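You operate a simulated robot arm through the tools that you are given. There is no shell and no other tool.

The job below is to be done with a simulated robot arm. You get a single attempt, and the scene is never put back.

Task
Pack the missing soup, press DONE and send the small tote off.
Fine: scan it; the screen's second line names it; down the rollers: hold the blue button till the small tote has passed the yellow plate. Set down upright: what you pick out.

Only the result counts: the job must be done as asked and must still hold three seconds after the hand-in. Knocking over, shifting, dropping, spilling or breaking anything else fails it.

Robot
A 7-joint arm with a two-finger parallel gripper, fixed in place. Base frame: the origin is at the foot of the arm, x ahead of it, y to its left, z up; the work surface is at about z = 860. Units: mm, rad, N and s.
With the tool pointing down near the work surface it reaches from about 100 to 640 mm from the base axis. Its first joint turns from -1.152 to 1.152 rad. Payload 1.57 kg.
Tool frame: the origin (TCP) lies between the finger pads and is the grasp point; the fingertips stand 30 mm ahead of it; z points along the fingers, y is the line along which they close. Largest opening 80 mm; finger width 17, thickness 12; the body of the gripper, 40 by 82 mm, starts 80 mm behind the TCP.
Orientation is told as [roll, pitch, yaw] about the base's x, y, z axes, in that order, counted from this pose: with the fingers straight down and closing along the base's y, the tool's x points along the base's -x, its y along +y and its z along -z.

Tools
- The arm moves only by the tool servo_tool. Its argument "commands" is a list that holds one entry, the list of rows, each a list of 7 numbers: the shift along the base's x, y, z in mm, then the turn, a rotation vector about the base's x, y, z in rad, then the opening in per cent of the stroke, from 0 (shut) to 100 (fully open). In form: [[[x, y, z, wx, wy, wz, grip], ...]]. A call has 1 to 20 rows; each row shifts and turns the commanded pose from where the row before left it. Rows are played at 5 a second. More than 50 mm and 0.15 rad between two rows, or a gripper value outside its range, and nothing of the call is played. A pose out of reach is approached as far as the arm can. The call stops where the force on the tool passes 70 N (or 10 N more than at its start, if that is more) or the arm is blocked; 0.2 s more then pass. Each finger travels about 72 mm/s and halts on what it meets, pressing with about 43 N; the grip force reading is that of the motor and also rises with nothing between the fingers. The clock runs only during rows and for 0.2 s after the last one: add rows that do not move to give the fingers time. The reply holds the time, the measured pose of the TCP, the force on the tool along the base axes, the opening and the grip force, in the units named above and with some noise, with the torque about the TCP (base axes, N m) and any sound that the robot's microphone picked up.
- Cameras (640 x 400 px; columns grow to the right, rows downward): "scene" is fixed at [46.7, 425.7, 1424.6]; the picture's right is [-0.85, -0.52, 0.00], its down [-0.29, 0.48, -0.83] and it looks along [0.43, -0.71, -0.56] (base axes); focal length 314 px, centre (320, 200). "wrist" rides on the gripper at [72, -7, -122] in the tool frame; the picture's right is [0.09, 1.00, 0.00], its down [-0.84, 0.08, -0.54] and it looks along [-0.54, 0.05, 0.84] (tool axes); focal length 238 px, centre (320, 200).
- snapshot(camera): a new picture of that camera. The clock stands still meanwhile.
- measure_at(camera, pixels): there is no depth. For up to 12 entries [column, row, z] of the newest picture of that camera ("zoom" is the newest enlarged one), the place [x, y] in the base frame at which the ray of that pixel passes the height z, good to about 2 mm. The clock stands still meanwhile.
- zoom(camera, box): a new picture of the part [left, top, right, bottom] of that camera's present view, enlarged. The clock stands still meanwhile.
- finish_job(): hands the job in; it is judged then, once.

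Leave the gripper open and the arm clear of the work at the hand-in unless told otherwise.

The tools are called after "Call:" as a command line: name --argument value ..., lists and objects as JSON in quotes. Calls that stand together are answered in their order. servo_tool: Moves the arm, as the interface text tells. Its arguments: {"type":"object","properties":{"commands":{"type":"array"}},"required":["commands"]} The other tools are called the same way: snapshot (camera) takes a picture; measure_at (camera, pixels) gives the place at which the rays of pixels pass given heights; zoom (camera, box) takes an enlarged picture of a part of a camera's view; finish_job () hands the job in.

At the start:

```text
t: 0.0
tcp_pos: [311.1, -232.0, 1208.3]
ee_rot: [-0.001, 0.0, -0.001]
contact_force: [-0.2, 0.6, 0.6]
ft_torque: [0.0, -0.01, -0.02]
opening: 80.1
gripper_force: 0.1
```

scene: 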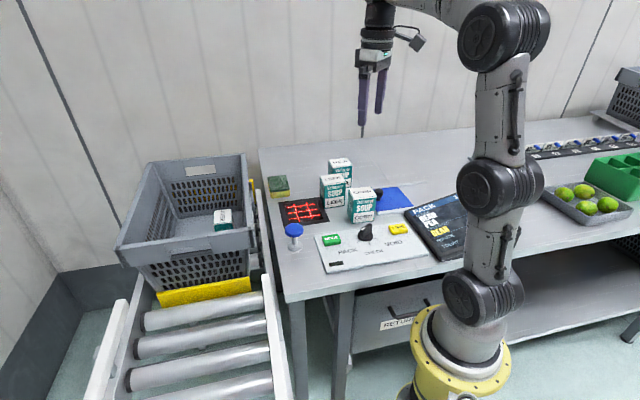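
wrist: 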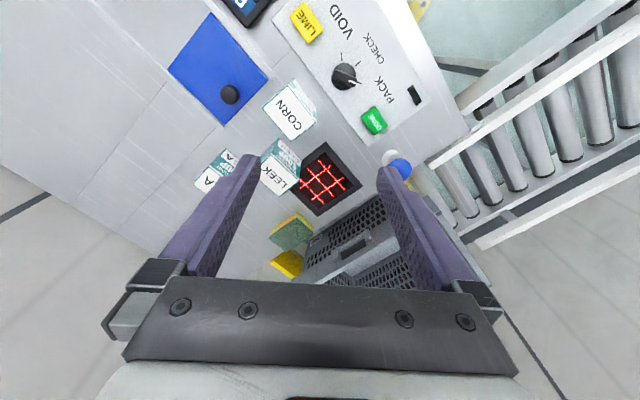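

I see three soup cartons around a red scanner, a console with the green DONE button, a dial and a yellow LIME key, a tablet screen, and a grey tote on the rollers with one carton in it. I'll zoom in on the screen, the console, the cartons and the tote.

Call:
zoom --camera "scene" --box '[400, 185, 480, 265]'

Call:
zoom --camera "scene" --box '[260, 140, 420, 280]'

Call:
zoom --camera "scene" --box '[110, 140, 310, 320]'

Call:
zoom --camera "wrist" --box '[160, 0, 480, 290]'

```text
5.00 times, centred on (440, 225) of scene
```

zoom: 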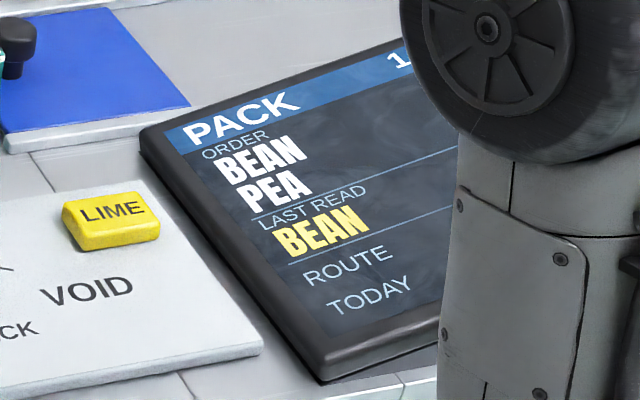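

```text
2.86 times, centred on (340, 210) of scene
```

zoom: 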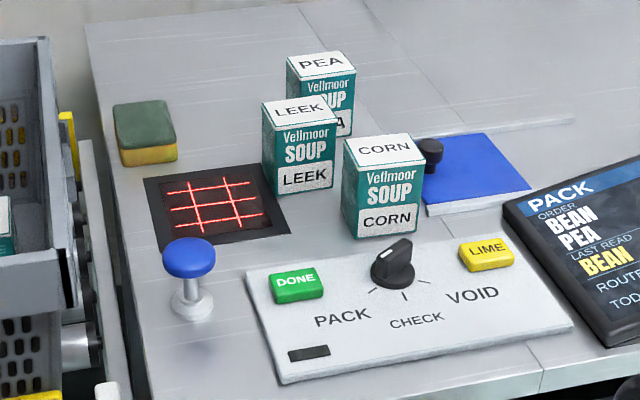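

```text
2.22 times, centred on (210, 230) of scene
```

zoom: 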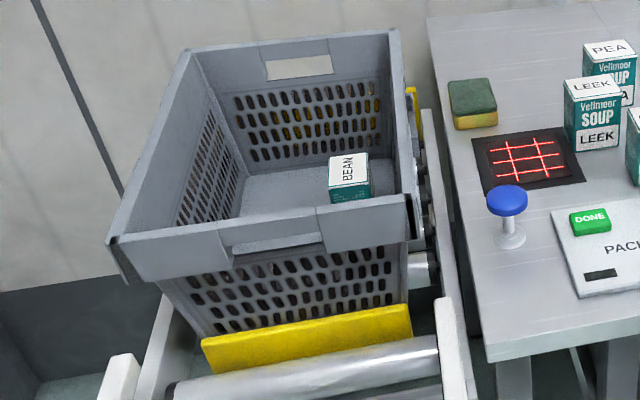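

```text
1.38 times, centred on (320, 145) of wrist
```

zoom: 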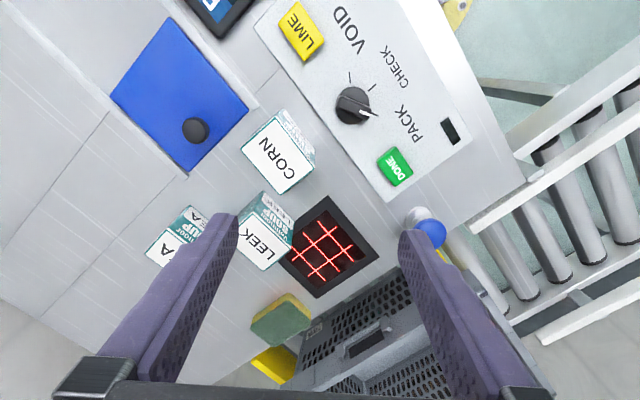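

The screen reads ORDER: BEAN / PEA, LAST READ: BEAN. BEAN is already in the tote, so the missing one is PEA (second line). I'll zoom closer on the dial, the PEA carton, the yellow plate and the right side of the scene.

Call:
zoom --camera "scene" --box '[340, 210, 420, 260]'

Call:
zoom --camera "scene" --box '[310, 150, 390, 230]'

Call:
zoom --camera "wrist" --box '[300, 30, 420, 150]'

Call:
zoom --camera "wrist" --box '[170, 60, 370, 220]'

Call:
zoom --camera "scene" --box '[500, 50, 640, 260]'

Call:
zoom --camera "scene" --box '[80, 230, 320, 400]'

```text
8.00 times, centred on (380, 235) of scene
```

zoom: 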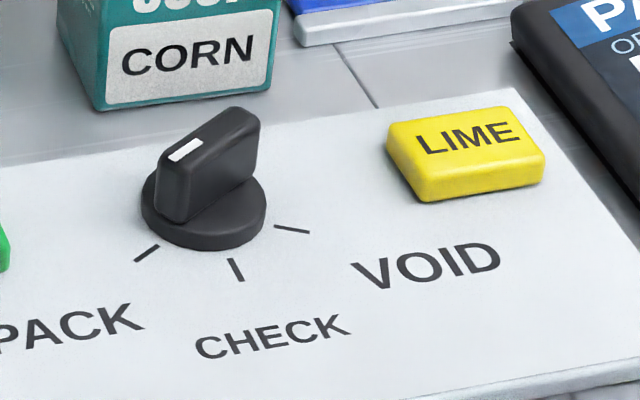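

```text
5.00 times, centred on (350, 190) of scene
```

zoom: 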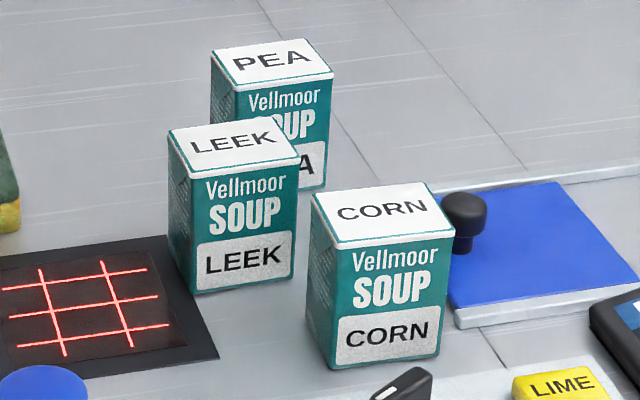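

```text
3.33 times, centred on (360, 90) of wrist
```

zoom: 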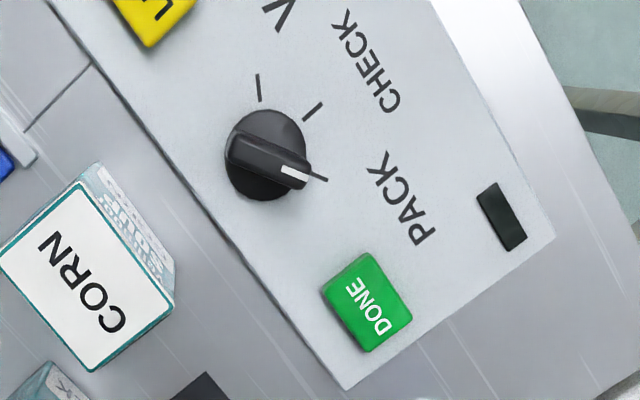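

```text
2.50 times, centred on (270, 140) of wrist
```

zoom: 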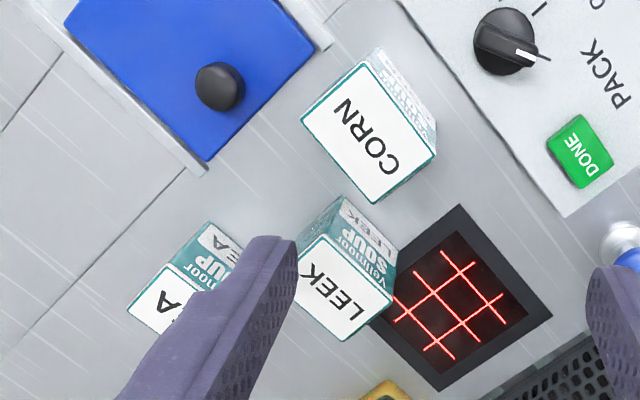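

```text
1.90 times, centred on (570, 155) of scene
```

zoom: 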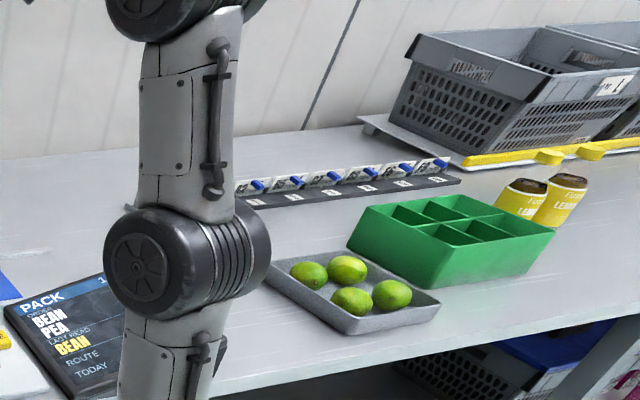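

```text
2.35 times, centred on (200, 315) of scene
```

zoom: 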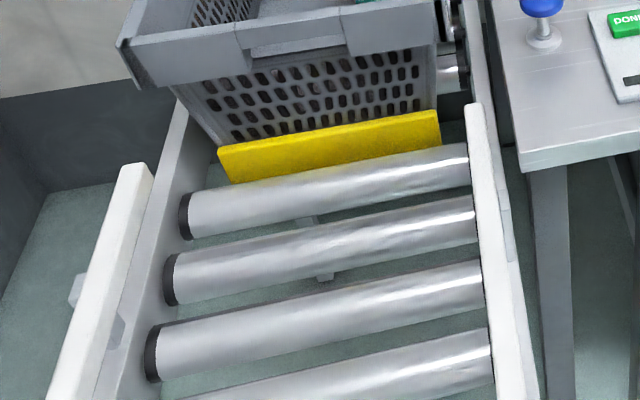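

The dial's white mark points to PACK, which is right. Next I'll measure the main items: carton bottoms (LEEK corners 324,208 / 344.6,205; CORN 350.6,222.5 / 372,220.5), scanner, DONE (332,240), the blue button and the tote rim.

Call:
measure_at --camera "scene" --pixels '[[324, 208.4, 860], [344.6, 205, 860], [350.6, 223.5, 860], [375.6, 220.5, 860], [332, 239, 875], [304, 212, 862], [294, 230, 900], [295, 246, 862], [279, 204, 862], [325, 198, 862], [300, 228, 862], [333, 216, 862]]'

Call:
measure_at --camera "wrist" --pixels '[[375, 120, 875], [330, 179, 862], [400, 167, 900], [289, 112, 920], [278, 177, 920], [207, 177, 920], [230, 94, 870], [292, 232, 880]]'

```text
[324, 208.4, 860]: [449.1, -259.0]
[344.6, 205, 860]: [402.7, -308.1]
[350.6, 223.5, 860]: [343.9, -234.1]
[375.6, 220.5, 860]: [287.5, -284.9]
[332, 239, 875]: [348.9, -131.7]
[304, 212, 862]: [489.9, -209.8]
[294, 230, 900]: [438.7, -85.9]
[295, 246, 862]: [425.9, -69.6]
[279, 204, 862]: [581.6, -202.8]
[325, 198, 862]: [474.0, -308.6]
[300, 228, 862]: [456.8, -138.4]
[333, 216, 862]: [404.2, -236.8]
```

```text
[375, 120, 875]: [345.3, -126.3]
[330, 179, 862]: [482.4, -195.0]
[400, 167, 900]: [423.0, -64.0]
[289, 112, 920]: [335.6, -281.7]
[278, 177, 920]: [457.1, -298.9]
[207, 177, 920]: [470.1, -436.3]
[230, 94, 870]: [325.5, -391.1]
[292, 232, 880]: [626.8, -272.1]
```

I'll triangulate the carton tops using both cameras: LEEK top centre at wrist (280,175) and scene (333,178.6); PEA top corners in scene; and the button heights.

Call:
measure_at --camera "scene" --pixels '[[333, 178.6, 930], [333, 178.6, 945], [333, 178.6, 960], [340.4, 162.4, 930], [340.4, 162.4, 945], [340.4, 162.4, 960], [295, 230, 910], [295, 230, 920], [295, 230, 930], [362, 192.5, 930], [362, 192.5, 945], [362, 192.5, 960]]'

Call:
measure_at --camera "wrist" --pixels '[[280, 175, 930], [280, 175, 945], [280, 175, 960], [400, 167, 910], [400, 167, 920], [400, 167, 930], [290, 112, 930], [290, 112, 945], [290, 112, 960]]'

```text
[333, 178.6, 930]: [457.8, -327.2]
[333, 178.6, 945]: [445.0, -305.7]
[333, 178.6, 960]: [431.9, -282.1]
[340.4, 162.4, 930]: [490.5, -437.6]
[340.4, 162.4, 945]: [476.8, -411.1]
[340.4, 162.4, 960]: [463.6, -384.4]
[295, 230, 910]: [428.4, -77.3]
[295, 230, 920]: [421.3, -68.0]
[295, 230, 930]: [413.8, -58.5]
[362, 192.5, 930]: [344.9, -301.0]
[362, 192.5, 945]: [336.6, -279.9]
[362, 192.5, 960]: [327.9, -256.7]
```

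```text
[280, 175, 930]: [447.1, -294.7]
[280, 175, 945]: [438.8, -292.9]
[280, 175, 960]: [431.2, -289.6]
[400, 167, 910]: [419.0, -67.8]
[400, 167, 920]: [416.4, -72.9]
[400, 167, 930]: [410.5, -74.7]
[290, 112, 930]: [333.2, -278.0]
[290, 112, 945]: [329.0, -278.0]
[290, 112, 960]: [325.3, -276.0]
```

LEEK's top sits at about z=950, centre (438,-292), so cartons are about 90 mm tall, and PEA is near (473,-403). Now I'll measure the tote rim (corners 252,232 / 117,247 / 150,165 / 245,155), the BEAN carton and the yellow plate at several heights.

Call:
measure_at --camera "scene" --pixels '[[252, 232, 900], [117, 247, 900], [150, 165, 900], [245, 155, 900], [252, 232, 950], [117, 247, 950], [150, 165, 950], [245, 155, 950], [223, 216, 860], [223, 216, 800], [160, 297, 750], [250, 283, 750]]'

Call:
measure_at --camera "wrist" --pixels '[[340, 255, 900], [340, 255, 950], [340, 255, 850], [287, 263, 800], [287, 263, 860]]'

```text
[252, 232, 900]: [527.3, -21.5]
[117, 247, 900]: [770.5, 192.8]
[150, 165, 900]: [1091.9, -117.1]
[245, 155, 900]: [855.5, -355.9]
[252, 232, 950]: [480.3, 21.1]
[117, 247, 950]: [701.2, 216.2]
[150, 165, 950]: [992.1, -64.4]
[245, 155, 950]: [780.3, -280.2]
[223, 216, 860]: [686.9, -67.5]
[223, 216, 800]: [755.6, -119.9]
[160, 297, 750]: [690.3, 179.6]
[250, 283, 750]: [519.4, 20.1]
```

```text
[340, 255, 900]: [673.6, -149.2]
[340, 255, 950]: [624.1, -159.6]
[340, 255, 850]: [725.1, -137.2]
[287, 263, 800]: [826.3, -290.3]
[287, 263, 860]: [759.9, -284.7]
```

The tote is turned about 45° with its nearest corner around (504,0). I need a better look inside it, so I'll carry the open gripper high to about (480,-40,1230), well above everything.

Call:
servo_tool --commands '[[[28, 32, 4, 0, 0, 0, 100], [28, 32, 4, 0, 0, 0, 100], [28, 32, 4, 0, 0, 0, 100], [28, 32, 4, 0, 0, 0, 100], [28, 32, 4, 0, 0, 0, 100], [28, 32, 4, 0, 0, 0, 100], [0, 0, 0, 0, 0, 0, 100]]]'

Call:
snapshot --camera "wrist"

Call:
snapshot --camera "scene"

```text
t: 1.6
tcp_pos: [480.7, -39.9, 1233.3]
ee_rot: [0.0, -0.001, 0.0]
contact_force: [-0.9, 0.4, -1.1]
ft_torque: [0.01, -0.02, -0.01]
opening: 80.2
gripper_force: 0.1
```

```text
taken
```

wrist: 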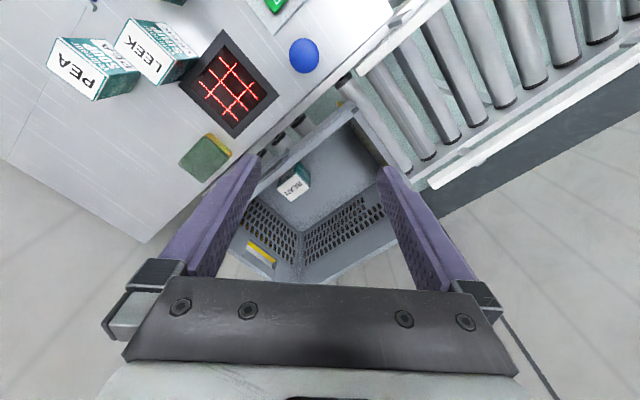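

```text
taken
```

scene: 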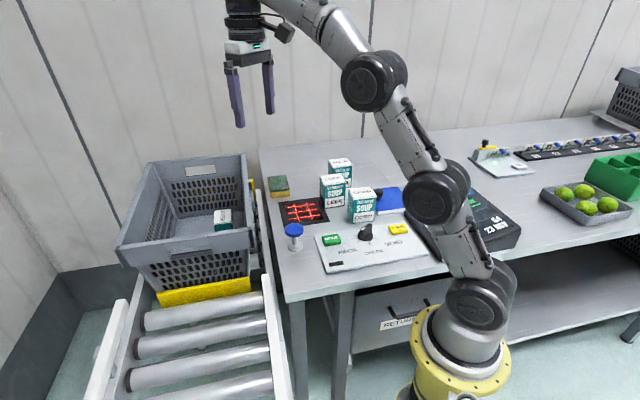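

Now the tote interior and the cartons are visible. I'll zoom in on the tote (wrist 180–430, 90–290), on PEA/LEEK, and on the now-uncovered screen and board at right.

Call:
zoom --camera "wrist" --box '[230, 80, 430, 290]'

Call:
zoom --camera "wrist" --box '[30, 0, 290, 180]'

Call:
zoom --camera "scene" --box '[400, 130, 560, 260]'

```text
1.90 times, centred on (330, 185) of wrist
```

zoom: 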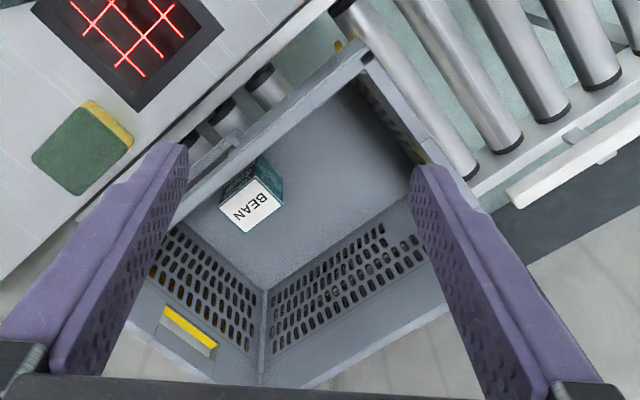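

```text
2.22 times, centred on (160, 90) of wrist
```

zoom: 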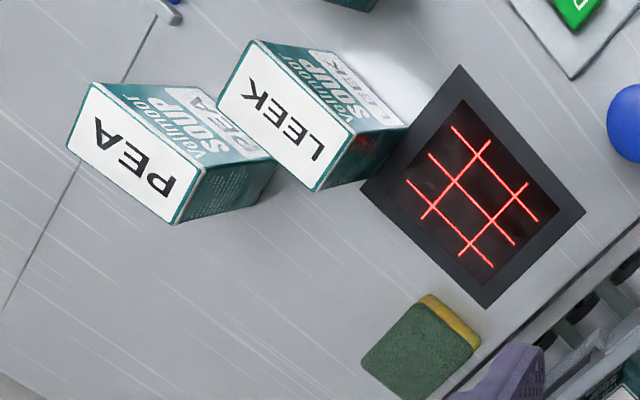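

```text
3.08 times, centred on (480, 195) of scene
```

zoom: 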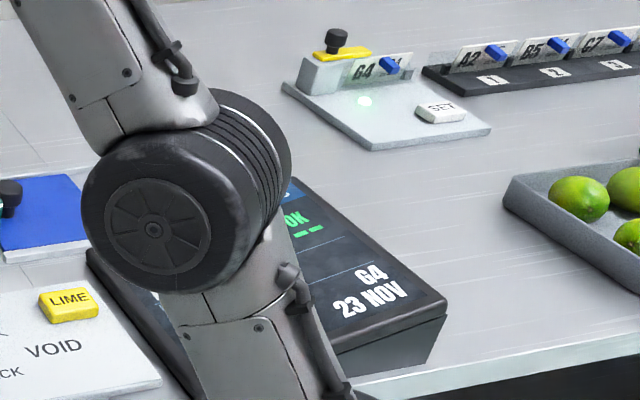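

The screen also shows OK, route G4 (the G4 card is set at the station) and 23 NOV. I'll triangulate the BEAN carton top (wrist 293,187.6; scene 223,215), the tote rim corner near the plate, and the blue button.

Call:
measure_at --camera "wrist" --pixels '[[293.2, 187.6, 780], [293.2, 187.6, 820], [293.2, 187.6, 860], [350.5, 107.5, 880], [350.5, 107.5, 920], [350.5, 107.5, 960], [300, 232, 720], [300, 232, 760], [304, 56, 920], [304, 56, 900]]'

Call:
measure_at --camera "scene" --pixels '[[223, 215, 780], [223, 215, 820], [223, 215, 860], [252, 230, 880], [252, 230, 920], [252, 230, 960], [294.5, 229.5, 900], [294.5, 229.5, 920]]'

```text
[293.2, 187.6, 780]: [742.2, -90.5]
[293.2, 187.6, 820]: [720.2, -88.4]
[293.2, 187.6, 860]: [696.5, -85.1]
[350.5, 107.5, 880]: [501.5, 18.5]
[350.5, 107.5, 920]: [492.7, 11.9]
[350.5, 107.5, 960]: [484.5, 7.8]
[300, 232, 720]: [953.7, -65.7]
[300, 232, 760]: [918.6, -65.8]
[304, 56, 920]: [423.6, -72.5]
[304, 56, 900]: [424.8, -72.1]
```

```text
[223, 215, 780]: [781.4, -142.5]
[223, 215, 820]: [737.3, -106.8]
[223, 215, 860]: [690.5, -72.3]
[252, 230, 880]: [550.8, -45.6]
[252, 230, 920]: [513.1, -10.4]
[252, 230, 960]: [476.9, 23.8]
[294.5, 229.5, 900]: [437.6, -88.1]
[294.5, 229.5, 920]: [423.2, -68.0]
```

BEAN's top is at z≈847, so the tote floor is about z=757, the rim about 943 with its near corner at (489,10), and the blue button's top is about (423,-71,918). Now PEA's top corners (wrist 57,37 / 109,71 / 94,100 / 46,67.5) and LEEK's, plus the tote rim line.

Call:
measure_at --camera "wrist" --pixels '[[57.3, 37.3, 950], [109.1, 71.1, 950], [93.8, 100.4, 950], [46, 67.5, 950], [131.7, 18.5, 950], [175.5, 58, 950], [160, 85.5, 950], [114, 43, 950], [353.7, 108.7, 943], [256.3, 190.3, 943], [344, 102, 943], [250, 185, 943]]'

Call:
zoom --camera "scene" --box '[310, 150, 390, 200]'

```text
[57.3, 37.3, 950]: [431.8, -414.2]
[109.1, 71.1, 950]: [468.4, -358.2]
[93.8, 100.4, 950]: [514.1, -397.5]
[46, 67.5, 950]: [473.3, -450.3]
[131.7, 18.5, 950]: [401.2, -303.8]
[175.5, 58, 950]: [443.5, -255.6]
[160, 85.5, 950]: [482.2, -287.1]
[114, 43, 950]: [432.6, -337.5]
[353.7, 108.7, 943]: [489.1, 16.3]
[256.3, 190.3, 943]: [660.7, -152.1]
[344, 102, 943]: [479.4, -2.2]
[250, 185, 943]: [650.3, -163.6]
```

```text
8.00 times, centred on (350, 175) of scene
```

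zoom: 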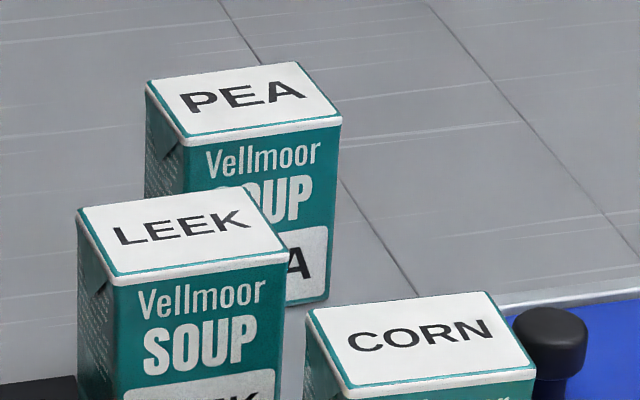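

PEA is roughly 64×50 mm, turned about 50°. I'll move to about (390,-380,1060) to look at it close up.

Call:
servo_tool --commands '[[[-11.4, -42.5, -10, 0, 0, 0, 100], [-11.4, -42.5, -10, 0, 0, 0, 100], [-11.4, -42.5, -10, 0, 0, 0, 100], [-11.4, -42.5, -10, 0, 0, 0, 100], [-11.4, -42.5, -10, 0, 0, 0, 100], [-11.4, -42.5, -10, 0, 0, 0, 100], [-11.4, -42.5, -10, 0, 0, 0, 100], [-11.4, -42.5, -10, 0, 0, 0, 100], [0, 0, -40, 0, 0, 0, 100], [0, 0, -50, 0, 0, 0, 100], [0, 0, 0, 0, 0, 0, 100]]]'

Call:
snapshot --camera "wrist"

Call:
snapshot --camera "scene"

```text
t: 4.0
tcp_pos: [390.5, -379.1, 1059.6]
ee_rot: [0.0, 0.001, 0.0]
contact_force: [0.4, -0.9, -0.1]
ft_torque: [0.01, 0.0, 0.03]
opening: 80.0
gripper_force: 0.1
```

```text
taken
```

wrist: 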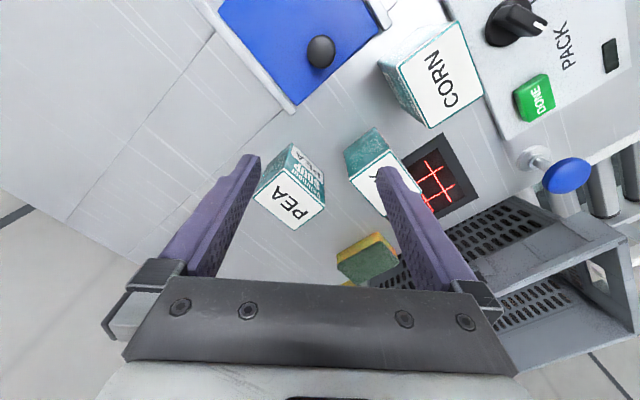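

```text
taken
```

scene: 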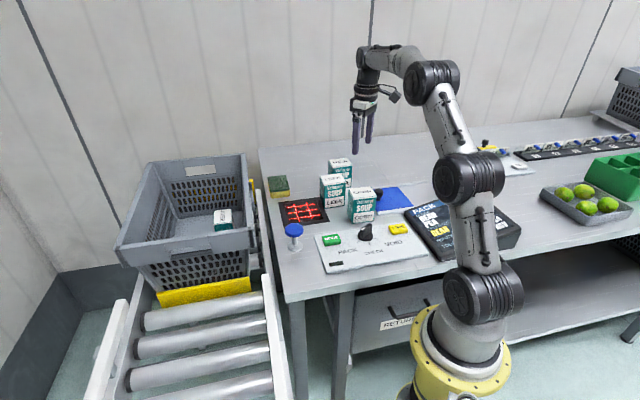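

I can see PEA clearly at wrist (290,195). I'll zoom in there and on the screen.

Call:
zoom --camera "wrist" --box '[240, 120, 420, 260]'

Call:
zoom --camera "scene" --box '[400, 180, 530, 270]'

```text
2.86 times, centred on (330, 190) of wrist
```

zoom: 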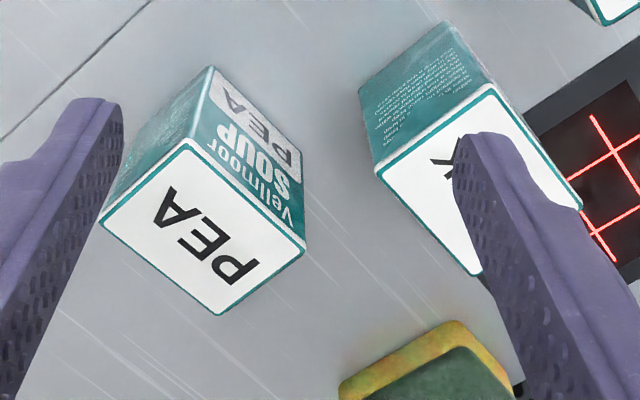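

```text
4.44 times, centred on (465, 225) of scene
```

zoom: 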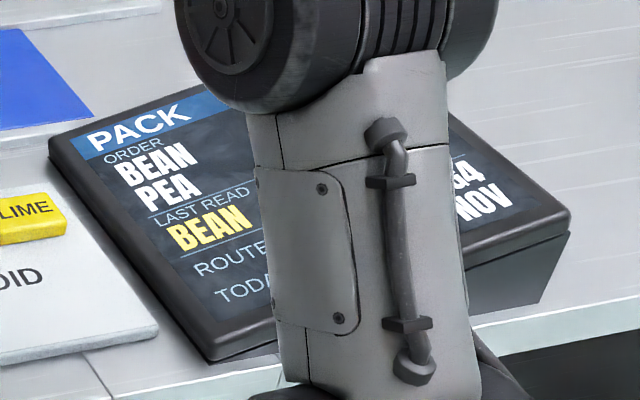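

I'll measure PEA's top corners (wrist 283.8,169 / 324.8,206.8 / 295.7,230.3 / 252.3,197) at candidate heights and the front bottom corners (291.8,143 / 323.7,174).

Call:
measure_at --camera "wrist" --pixels '[[283.8, 169, 950], [324.75, 206.8, 950], [295.7, 230.25, 950], [252.3, 197, 950], [291.8, 143.1, 860], [323.7, 174.25, 860], [289, 199, 940], [289, 199, 950], [289, 199, 960]]'

Call:
measure_at --camera "scene" --pixels '[[340.4, 162.8, 940], [340.4, 162.8, 945], [340.4, 162.8, 950], [340.4, 162.8, 955], [333, 168, 950], [352.5, 165.3, 950], [346.5, 158, 950], [328.5, 160.3, 950], [350.6, 187.3, 860]]'

```text
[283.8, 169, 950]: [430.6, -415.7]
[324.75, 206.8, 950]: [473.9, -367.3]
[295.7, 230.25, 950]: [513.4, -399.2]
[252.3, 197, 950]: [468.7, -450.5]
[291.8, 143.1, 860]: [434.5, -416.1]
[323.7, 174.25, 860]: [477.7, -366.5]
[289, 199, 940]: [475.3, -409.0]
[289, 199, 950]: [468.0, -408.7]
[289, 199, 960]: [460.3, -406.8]
```

```text
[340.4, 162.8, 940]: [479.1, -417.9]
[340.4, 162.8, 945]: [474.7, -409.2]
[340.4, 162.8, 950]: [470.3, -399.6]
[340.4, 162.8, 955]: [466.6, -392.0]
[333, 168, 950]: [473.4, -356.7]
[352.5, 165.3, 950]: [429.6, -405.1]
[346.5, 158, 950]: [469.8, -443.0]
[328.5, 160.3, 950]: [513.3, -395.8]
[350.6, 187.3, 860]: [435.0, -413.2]
```

PEA's centre is about (474.5,-408), top z≈946, front width 65 mm at a 49° heading, depth 51 mm. I need to find where the barcode is, so I'll zoom hard on the visible sides of PEA and LEEK.

Call:
zoom --camera "wrist" --box '[255, 135, 335, 185]'

Call:
zoom --camera "wrist" --box '[335, 120, 415, 170]'

Call:
zoom --camera "scene" --box '[315, 170, 365, 210]'

Call:
zoom --camera "wrist" --box '[430, 180, 640, 380]'

```text
8.00 times, centred on (295, 160) of wrist
```

zoom: 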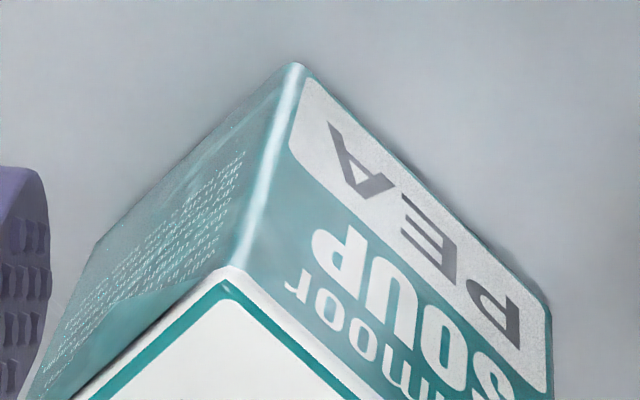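

```text
8.00 times, centred on (375, 145) of wrist
```

zoom: 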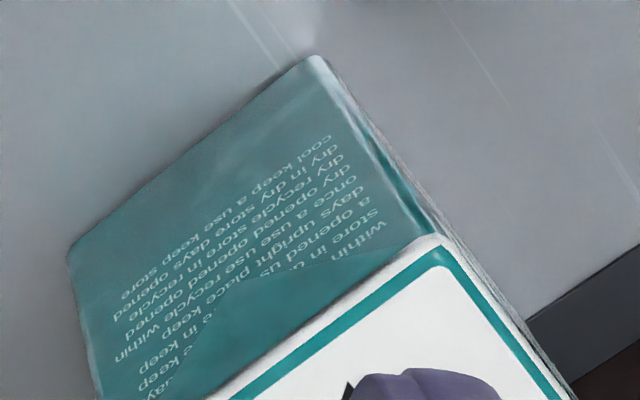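

```text
10.00 times, centred on (340, 190) of scene
```

zoom: 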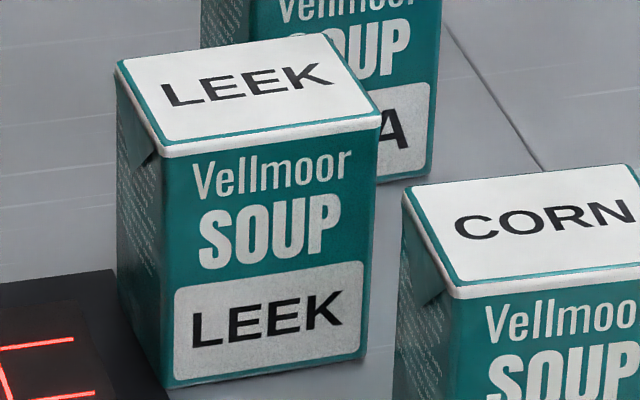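

```text
2.00 times, centred on (535, 280) of wrist
```

zoom: 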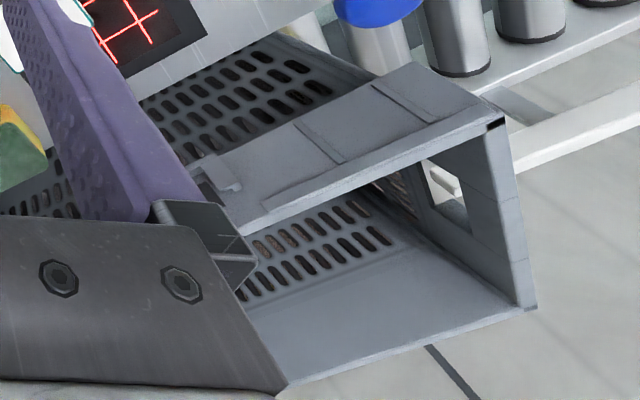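

Both narrow sides only carry storage text, so the barcode must be on the back or the bottom. I'll rise and turn the wrist by +139° to look at the cartons from behind.

Call:
servo_tool --commands '[[[0, 20, 45, 0, 0, 0.15, 100], [0, 20, 45, 0, 0, 0.15, 100], [0, 11, 10, 0, 0, 0.15, 100], [0, 0, 0, 0, 0, 0.15, 100], [0, 0, 0, 0, 0, 0.15, 100], [0, 0, 0, 0, 0, 0.15, 100], [0, 0, 0, 0, 0, 0.15, 100], [0, 0, 0, 0, 0, 0.15, 100], [0, 0, 0, 0, 0, 0.15, 100], [0, 0, 0, 0, 0, 0.15, 100], [0, 0, 0, 0, 0, 0.15, 100], [0, 0, 0, 0, 0, 0.15, 100], [0, 0, 0, 0, 0, 0.15, 100], [0, 0, 0, 0, 0, 0.15, 100], [0, 0, 0, 0, 0, 0.15, 100], [0, 0, 0, 0, 0, 0.15, 100], [0, 0, 0, 0, 0, 0, 100]]]'

Call:
snapshot --camera "wrist"

Call:
snapshot --camera "scene"

```text
t: 7.6
tcp_pos: [397.6, -316.4, 1161.7]
ee_rot: [0.002, 0.0, 2.341]
contact_force: [-0.2, -0.2, -0.9]
ft_torque: [0.0, -0.02, -0.04]
opening: 80.1
gripper_force: 0.1
out of reach, approached as far as the arm can: row 16
```

```text
taken
```

wrist: 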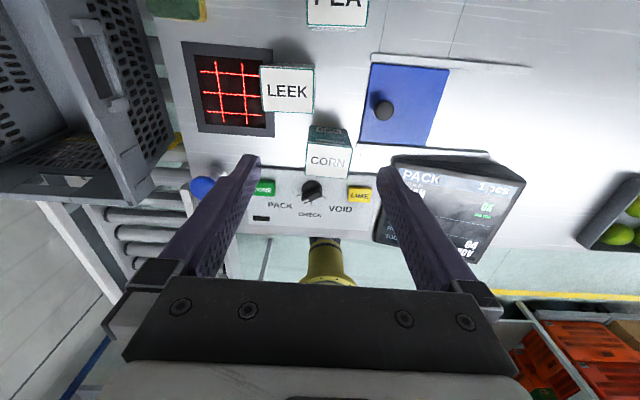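

```text
taken
```

scene: 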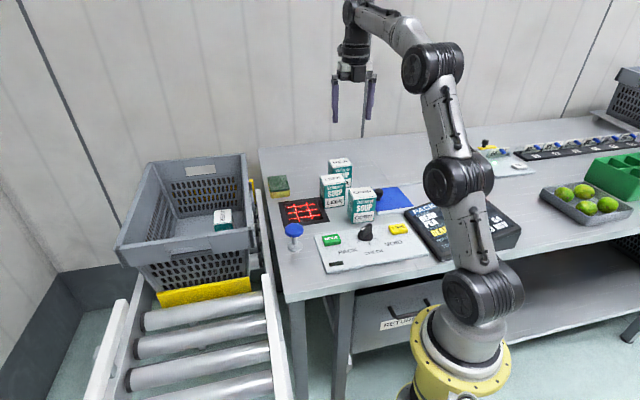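

The wrist turned to 2.34 rad (near the joint limit) and I now see the cartons from behind. I'll zoom on CORN/LEEK's backs and on the screen.

Call:
zoom --camera "wrist" --box '[255, 50, 365, 190]'

Call:
zoom --camera "wrist" --box '[370, 150, 540, 270]'

Call:
zoom --camera "wrist" --box '[0, 0, 240, 210]'

Call:
zoom --camera "wrist" --box '[0, 100, 200, 280]'

```text
2.86 times, centred on (310, 120) of wrist
```

zoom: 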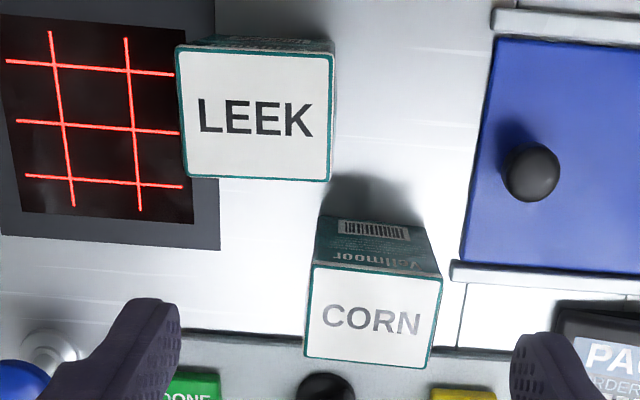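

```text
3.33 times, centred on (455, 210) of wrist
```

zoom: 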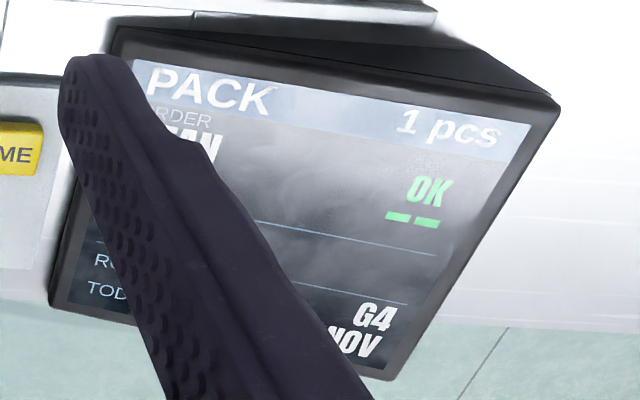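

```text
1.90 times, centred on (120, 105) of wrist
```

zoom: 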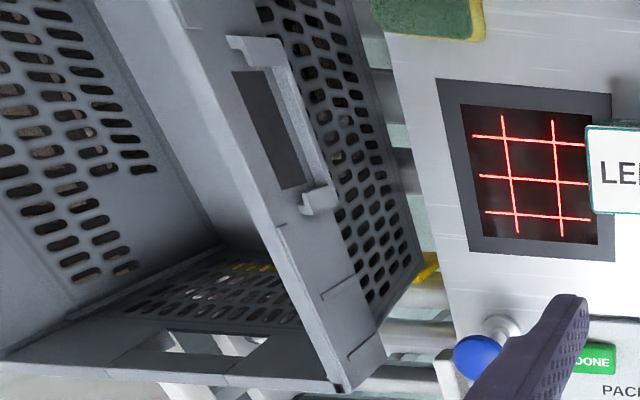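

```text
2.22 times, centred on (100, 190) of wrist
```

zoom: 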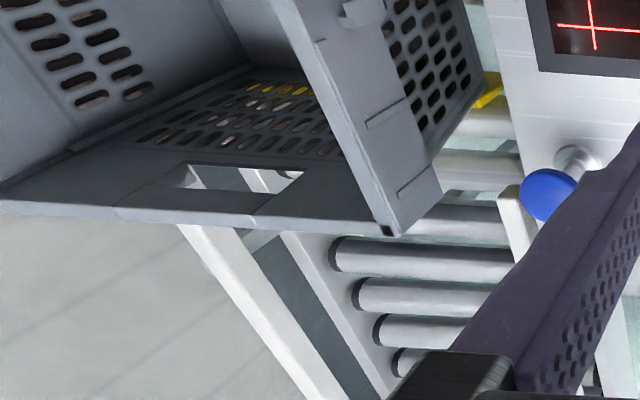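

The barcode is on the back face, low down (seen on CORN at zoom 375,228), and the screen shows "1 pcs, OK, G4". So I'll grip PEA by its narrow sides (tool yaw −41°) and later turn its back towards the scanner. First I turn the wrist back the other way while staying high.

Call:
servo_tool --commands '[[[0, 0, 0, 0, 0, -0.15, 100], [0, 0, 0, 0, 0, -0.15, 100], [0, 0, 0, 0, 0, -0.15, 100], [0, 0, 0, 0, 0, -0.15, 100], [0, 0, 0, 0, 0, -0.15, 100], [0, 0, 0, 0, 0, -0.15, 100], [0, 0, 0, 0, 0, -0.15, 100], [0, 0, 0, 0, 0, -0.15, 100], [0, 0, 0, 0, 0, -0.15, 100], [0, 0, 0, 0, 0, -0.15, 100], [0, 0, 0, 0, 0, -0.15, 100], [0, 0, 0, 0, 0, -0.15, 100], [0, 0, 0, 0, 0, -0.15, 100], [0, 0, 0, 0, 0, -0.15, 100], [0, 0, 0, 0, 0, -0.15, 100], [0, 0, 0, 0, 0, -0.15, 100], [0, 0, 0, 0, 0, -0.15, 100], [0, 0, 0, 0, 0, -0.15, 100], [0, 0, 0, 0, 0, -0.15, 100], [0, 0, 0, 0, 0, -0.15, 100]]]'

```text
t: 11.8
tcp_pos: [398.5, -316.4, 1161.5]
ee_rot: [0.004, -0.001, -0.662]
contact_force: [-0.2, 0.5, -0.4]
ft_torque: [0.0, -0.01, 0.04]
opening: 79.9
gripper_force: 0.0
```

The yaw is now −0.662. I'll correct it to −0.716 and move above PEA at (474.5,-408,1070), then check alignment.

Call:
servo_tool --commands '[[[19, -22.9, -22.9, -0.004, 0.001, -0.054, 100], [19, -22.9, -22.9, 0, 0, 0, 100], [19, -22.9, -22.9, 0, 0, 0, 100], [19, -22.9, -22.9, 0, 0, 0, 100], [0, 0, 0, 0, 0, 0, 100]]]'

Call:
snapshot --camera "wrist"

Call:
snapshot --camera "scene"

```text
t: 13.0
tcp_pos: [460.2, -395.6, 1063.1]
ee_rot: [-0.001, -0.001, -0.713]
contact_force: [-0.4, -0.5, -0.2]
ft_torque: [-0.03, 0.0, 0.01]
opening: 80.0
gripper_force: 0.1
out of reach, approached as far as the arm can: row 4
```

```text
taken
```

wrist: 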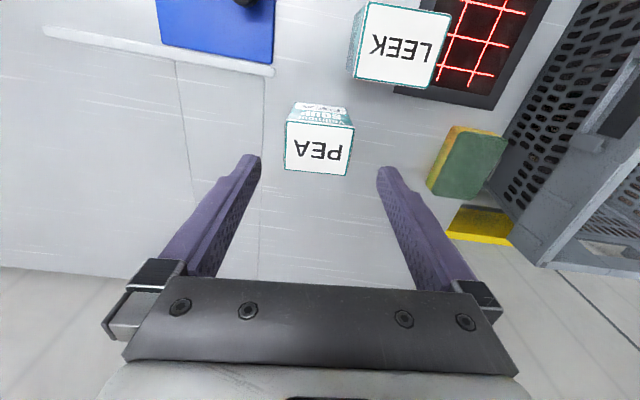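

```text
taken
```

scene: 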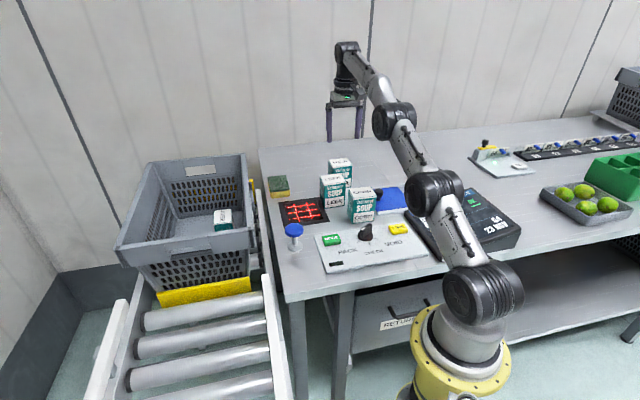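

At this height the arm tops out at r≈607; lower down it should reach further. PEA is visible at wrist (320,145). I'll zoom to refine its centre and look at the second yellow piece at (480,225).

Call:
zoom --camera "wrist" --box '[270, 90, 370, 190]'

Call:
zoom --camera "wrist" --box '[420, 100, 640, 300]'

Call:
zoom --camera "scene" --box '[430, 180, 530, 260]'

```text
4.00 times, centred on (320, 140) of wrist
```

zoom: 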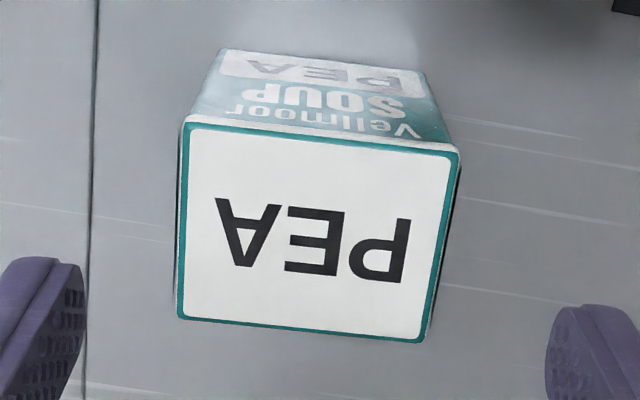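

```text
2.00 times, centred on (530, 200) of wrist
```

zoom: 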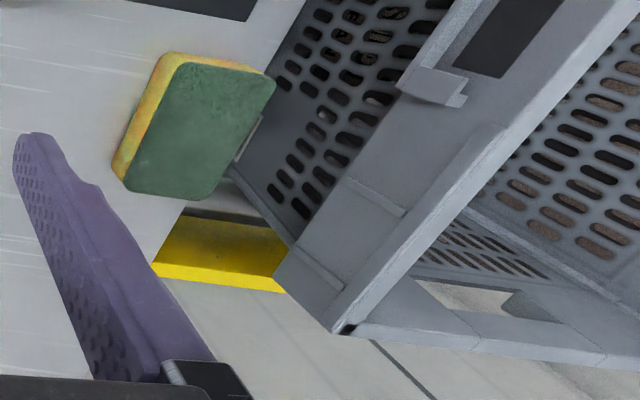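

```text
5.00 times, centred on (480, 220) of scene
```

zoom: 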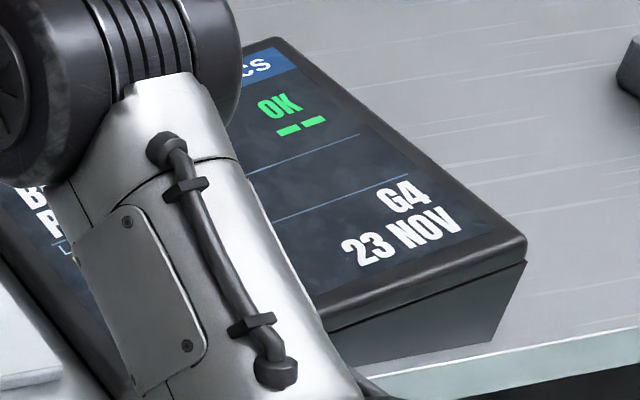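

I'll measure the four top corners (wrist 287,120 / 354.5,127.5 / 346.3,175.5 / 284.5,170) at z=946.

Call:
measure_at --camera "wrist" --pixels '[[287, 120, 946], [354.5, 127.5, 946], [346.25, 175.5, 946], [284.5, 170, 946], [295, 103, 860], [346, 108.5, 860]]'

```text
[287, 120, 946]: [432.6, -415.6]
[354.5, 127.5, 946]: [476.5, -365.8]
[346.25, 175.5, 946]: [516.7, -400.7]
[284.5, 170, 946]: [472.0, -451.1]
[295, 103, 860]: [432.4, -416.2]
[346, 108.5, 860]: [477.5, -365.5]
```

PEA's centre is (474.4,-408.3), heading 48.5°, width ~67 mm. The fingers straddle it sideways with about 6 mm margin each side. I'll come down to z≈985 and then shift outward towards the centre while still above the top.

Call:
servo_tool --commands '[[[0, 0, -39, 0, 0, -0.011, 100], [0, 0, -39, 0, 0, 0, 100], [5, -4.4, -5, 0, 0, 0, 100], [0, 0, 0, 0, 0, 0, 100]]]'

Call:
snapshot --camera "wrist"

```text
t: 14.0
tcp_pos: [465.2, -399.8, 979.4]
ee_rot: [-0.002, -0.001, -0.725]
contact_force: [-1.0, 0.3, 0.5]
ft_torque: [0.04, 0.0, 0.01]
opening: 79.9
gripper_force: 0.0
```

```text
taken
```

wrist: 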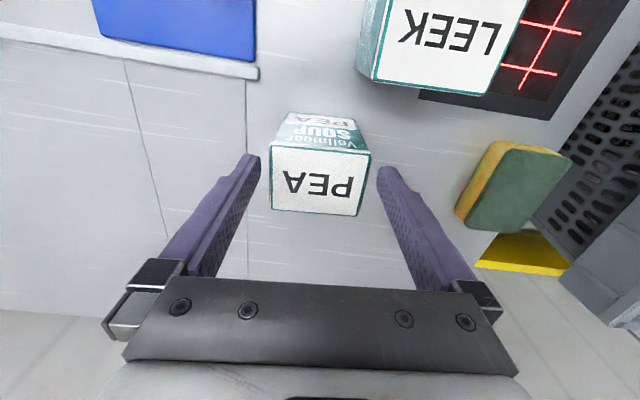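

The carton sits centred between the fingers (270–372 between 258–378). I'll lower to z≈915 with a slight outward shift, in small steps.

Call:
servo_tool --commands '[[[0, 0, -12, 0, 0, 0, 100], [0, 0, -12, 0, 0, 0, 100], [2.3, -2.1, -10, 0, 0, 0, 100], [2.3, -2.1, -10, 0, 0, 0, 100], [2.3, -2.1, -10, 0, 0, 0, 100], [2.3, -2.1, -10, 0, 0, 0, 100], [0, 0, 0, 0, 0, 0, 100]]]'

Call:
snapshot --camera "wrist"

Call:
zoom --camera "scene" --box '[290, 110, 400, 220]'

```text
t: 15.6
tcp_pos: [473.6, -407.5, 915.6]
ee_rot: [-0.003, -0.002, -0.725]
contact_force: [-0.4, 0.9, 0.3]
ft_torque: [-0.02, -0.05, -0.01]
opening: 80.2
gripper_force: 0.0
```

```text
taken
```

wrist: 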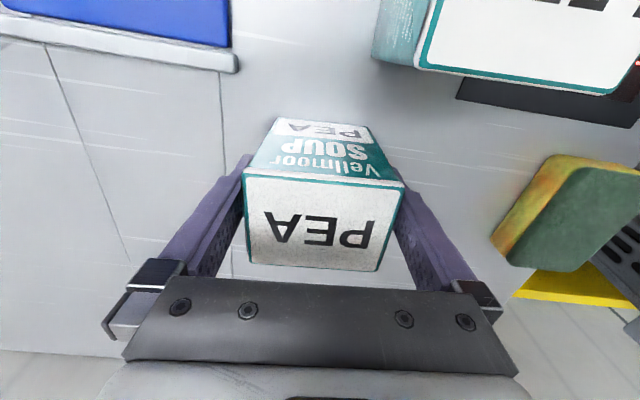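

```text
3.64 times, centred on (345, 165) of scene
```

zoom: 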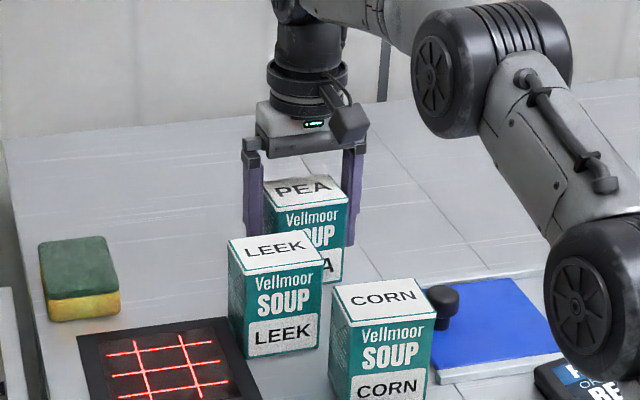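

The fingers straddle PEA's narrow sides with no contact. Now I'll close on it with enough still rows for the fingers to settle.

Call:
servo_tool --commands '[[[0, 0, 0, 0, 0, 0, 90], [0, 0, 0, 0, 0, 0, 80], [0, 0, 0, 0, 0, 0, 70], [0, 0, 0, 0, 0, 0, 70], [0, 0, 0, 0, 0, 0, 60], [0, 0, 0, 0, 0, 0, 60]]]'

```text
t: 17.0
tcp_pos: [474.1, -408.0, 914.1]
ee_rot: [-0.001, 0.001, -0.724]
contact_force: [0.5, -0.7, -0.4]
ft_torque: [-0.01, -0.1, 0.0]
opening: 69.6
gripper_force: 43.3
```

It's gripped at 69.6 mm with 43 N. I'll lift it straight up 50 mm, then up and inward so its bottom clears the other cartons.

Call:
servo_tool --commands '[[[0, 0, 10, 0, 0, 0, 50], [0, 0, 20, 0, 0, 0, 50], [0, 0, 20, 0, 0, 0, 50], [-8, 7, 25, 0, 0, 0, 50], [-10, 9, 30, 0, 0, 0, 50], [-10, 9, 30, 0, 0, 0, 50], [-10, 9, 20, 0, 0, 0, 50], [0, 0, 0, 0, 0, 0, 50]]]'

Call:
snapshot --camera "wrist"

Call:
snapshot --camera "scene"

```text
t: 18.8
tcp_pos: [436.4, -373.3, 1068.4]
ee_rot: [-0.001, -0.001, -0.725]
contact_force: [0.2, 0.3, -2.4]
ft_torque: [-0.02, 0.02, -0.01]
opening: 69.9
gripper_force: 42.8
```

```text
taken
```

wrist: 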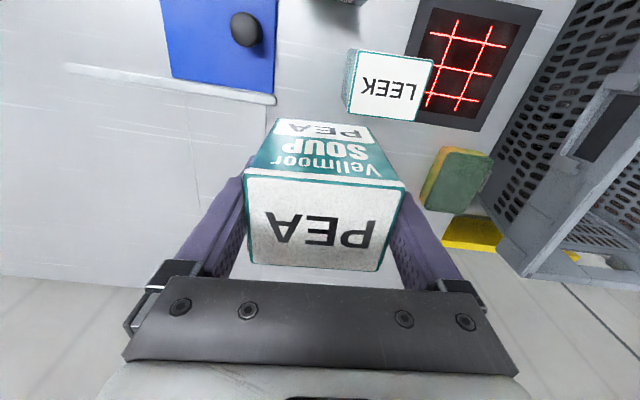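

```text
taken
```

scene: 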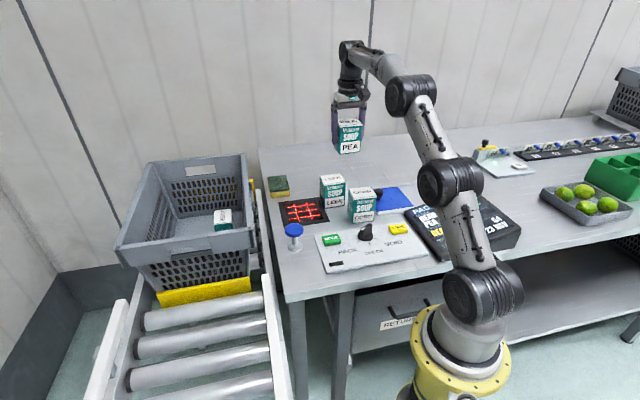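

PEA is held securely with its front facing the base. I'll measure the scanner frame corners (scene 278.7,202.3 / 319.7,197 / 329.5,221.2 / 285.7,228.2) to find its centre.

Call:
measure_at --camera "scene" --pixels '[[278.7, 202.3, 862], [319.7, 197, 862], [329.5, 221.2, 862], [285.7, 228.2, 862], [303.5, 212, 862]]'

Call:
measure_at --camera "wrist" --pixels '[[459, 64, 862], [481, 131, 862], [543, 12, 862]]'

```text
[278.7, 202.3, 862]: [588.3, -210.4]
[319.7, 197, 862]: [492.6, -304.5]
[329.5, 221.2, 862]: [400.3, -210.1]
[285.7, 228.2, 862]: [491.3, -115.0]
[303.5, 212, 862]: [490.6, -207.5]
```

```text
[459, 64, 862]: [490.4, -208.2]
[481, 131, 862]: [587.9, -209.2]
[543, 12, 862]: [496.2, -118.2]
```

The scanner's centre is (493,-210). I'll carry PEA high to about (470,-195,1110) while turning the wrist round to yaw ≈2.45 so PEA's back ends up on the side I can tip down.

Call:
servo_tool --commands '[[[0, 16, 8, 0, 0, 0.1443, 50], [0, 16, 8, 0, 0, 0.1443, 50], [0, 16, 8, 0, 0, 0.1443, 50], [0, 16, 8, 0, 0, 0.1443, 50], [0, 16, 10, 0, 0, 0.1443, 50], [0, 16, 0, 0, 0, 0.1443, 50], [0, 16, 0, 0, 0, 0.1443, 50], [0, 16, 0, 0, 0, 0.1443, 50], [5, 16, 0, 0, 0, 0.1443, 50], [5, 16, 0, 0, 0, 0.1443, 50], [5, 18, 0, 0, 0, 0.1443, 50]]]'

Call:
servo_tool --commands '[[[3, 0, 0, 0, 0, 0.1443, 50], [3, 0, 0, 0, 0, 0.1443, 50], [3, 0, 0, 0, 0, 0.1443, 50], [3, 0, 0, 0, 0, 0.1443, 50], [3, 0, 0, 0, 0, 0.1443, 50], [3, 0, 0, 0, 0, 0.1443, 50], [0, 0, 0, 0, 0, 0.1443, 50], [0, 0, 0, 0, 0, 0.1443, 50], [0, 0, 0, 0, 0, 0.1443, 50], [0, 0, 0, 0, 0, 0.1443, 50], [0, 0, 0, 0, 0, 0.1443, 50], [0, 0, 0, 0, 0, 0, 50]]]'

Call:
snapshot --camera "scene"

Call:
snapshot --camera "wrist"

```text
t: 21.2
tcp_pos: [450.8, -195.3, 1111.9]
ee_rot: [0.0, -0.002, 0.866]
contact_force: [0.9, 0.7, -3.5]
ft_torque: [-0.01, 0.02, 0.02]
opening: 69.8
gripper_force: 42.8
```

```text
t: 23.8
tcp_pos: [468.3, -195.1, 1110.0]
ee_rot: [0.001, -0.003, 2.453]
contact_force: [-0.3, 0.1, -2.1]
ft_torque: [0.0, -0.02, 0.01]
opening: 69.7
gripper_force: 42.9
```

```text
taken
```

scene: 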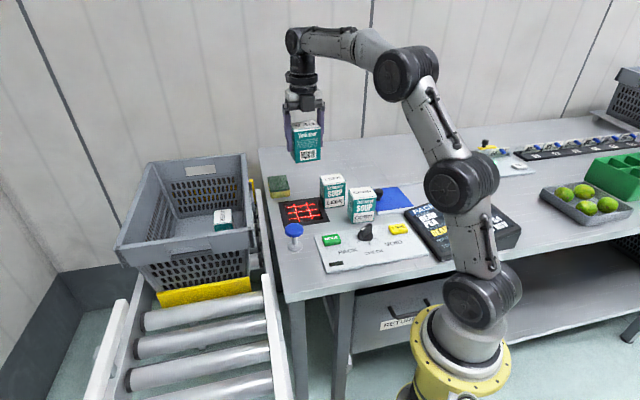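

```text
taken
```

wrist: 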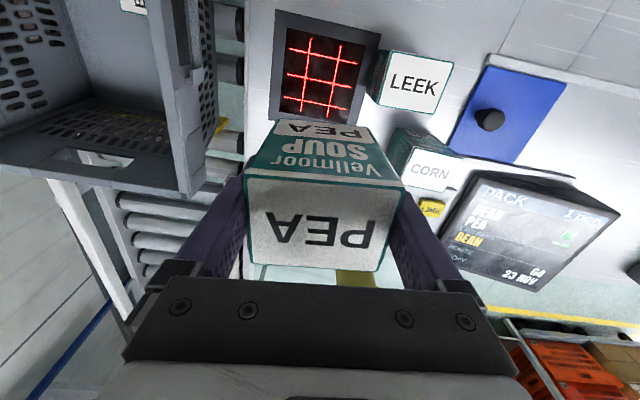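

The carton's back with its barcode now faces the scene camera (around 305,145). I'll zoom on it to confirm where the barcode is.

Call:
zoom --camera "scene" --box '[270, 90, 340, 180]'

Call:
zoom --camera "wrist" --box '[440, 170, 620, 290]'

```text
4.44 times, centred on (305, 135) of scene
```

zoom: 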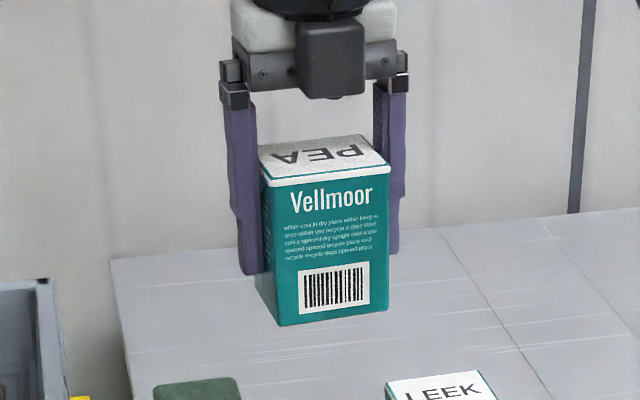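

```text
3.33 times, centred on (530, 230) of wrist
```

zoom: 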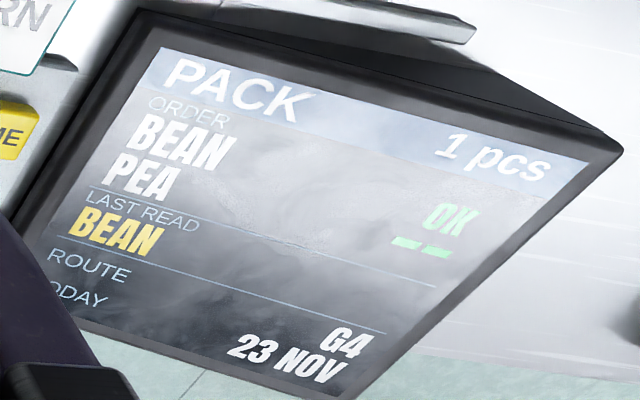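

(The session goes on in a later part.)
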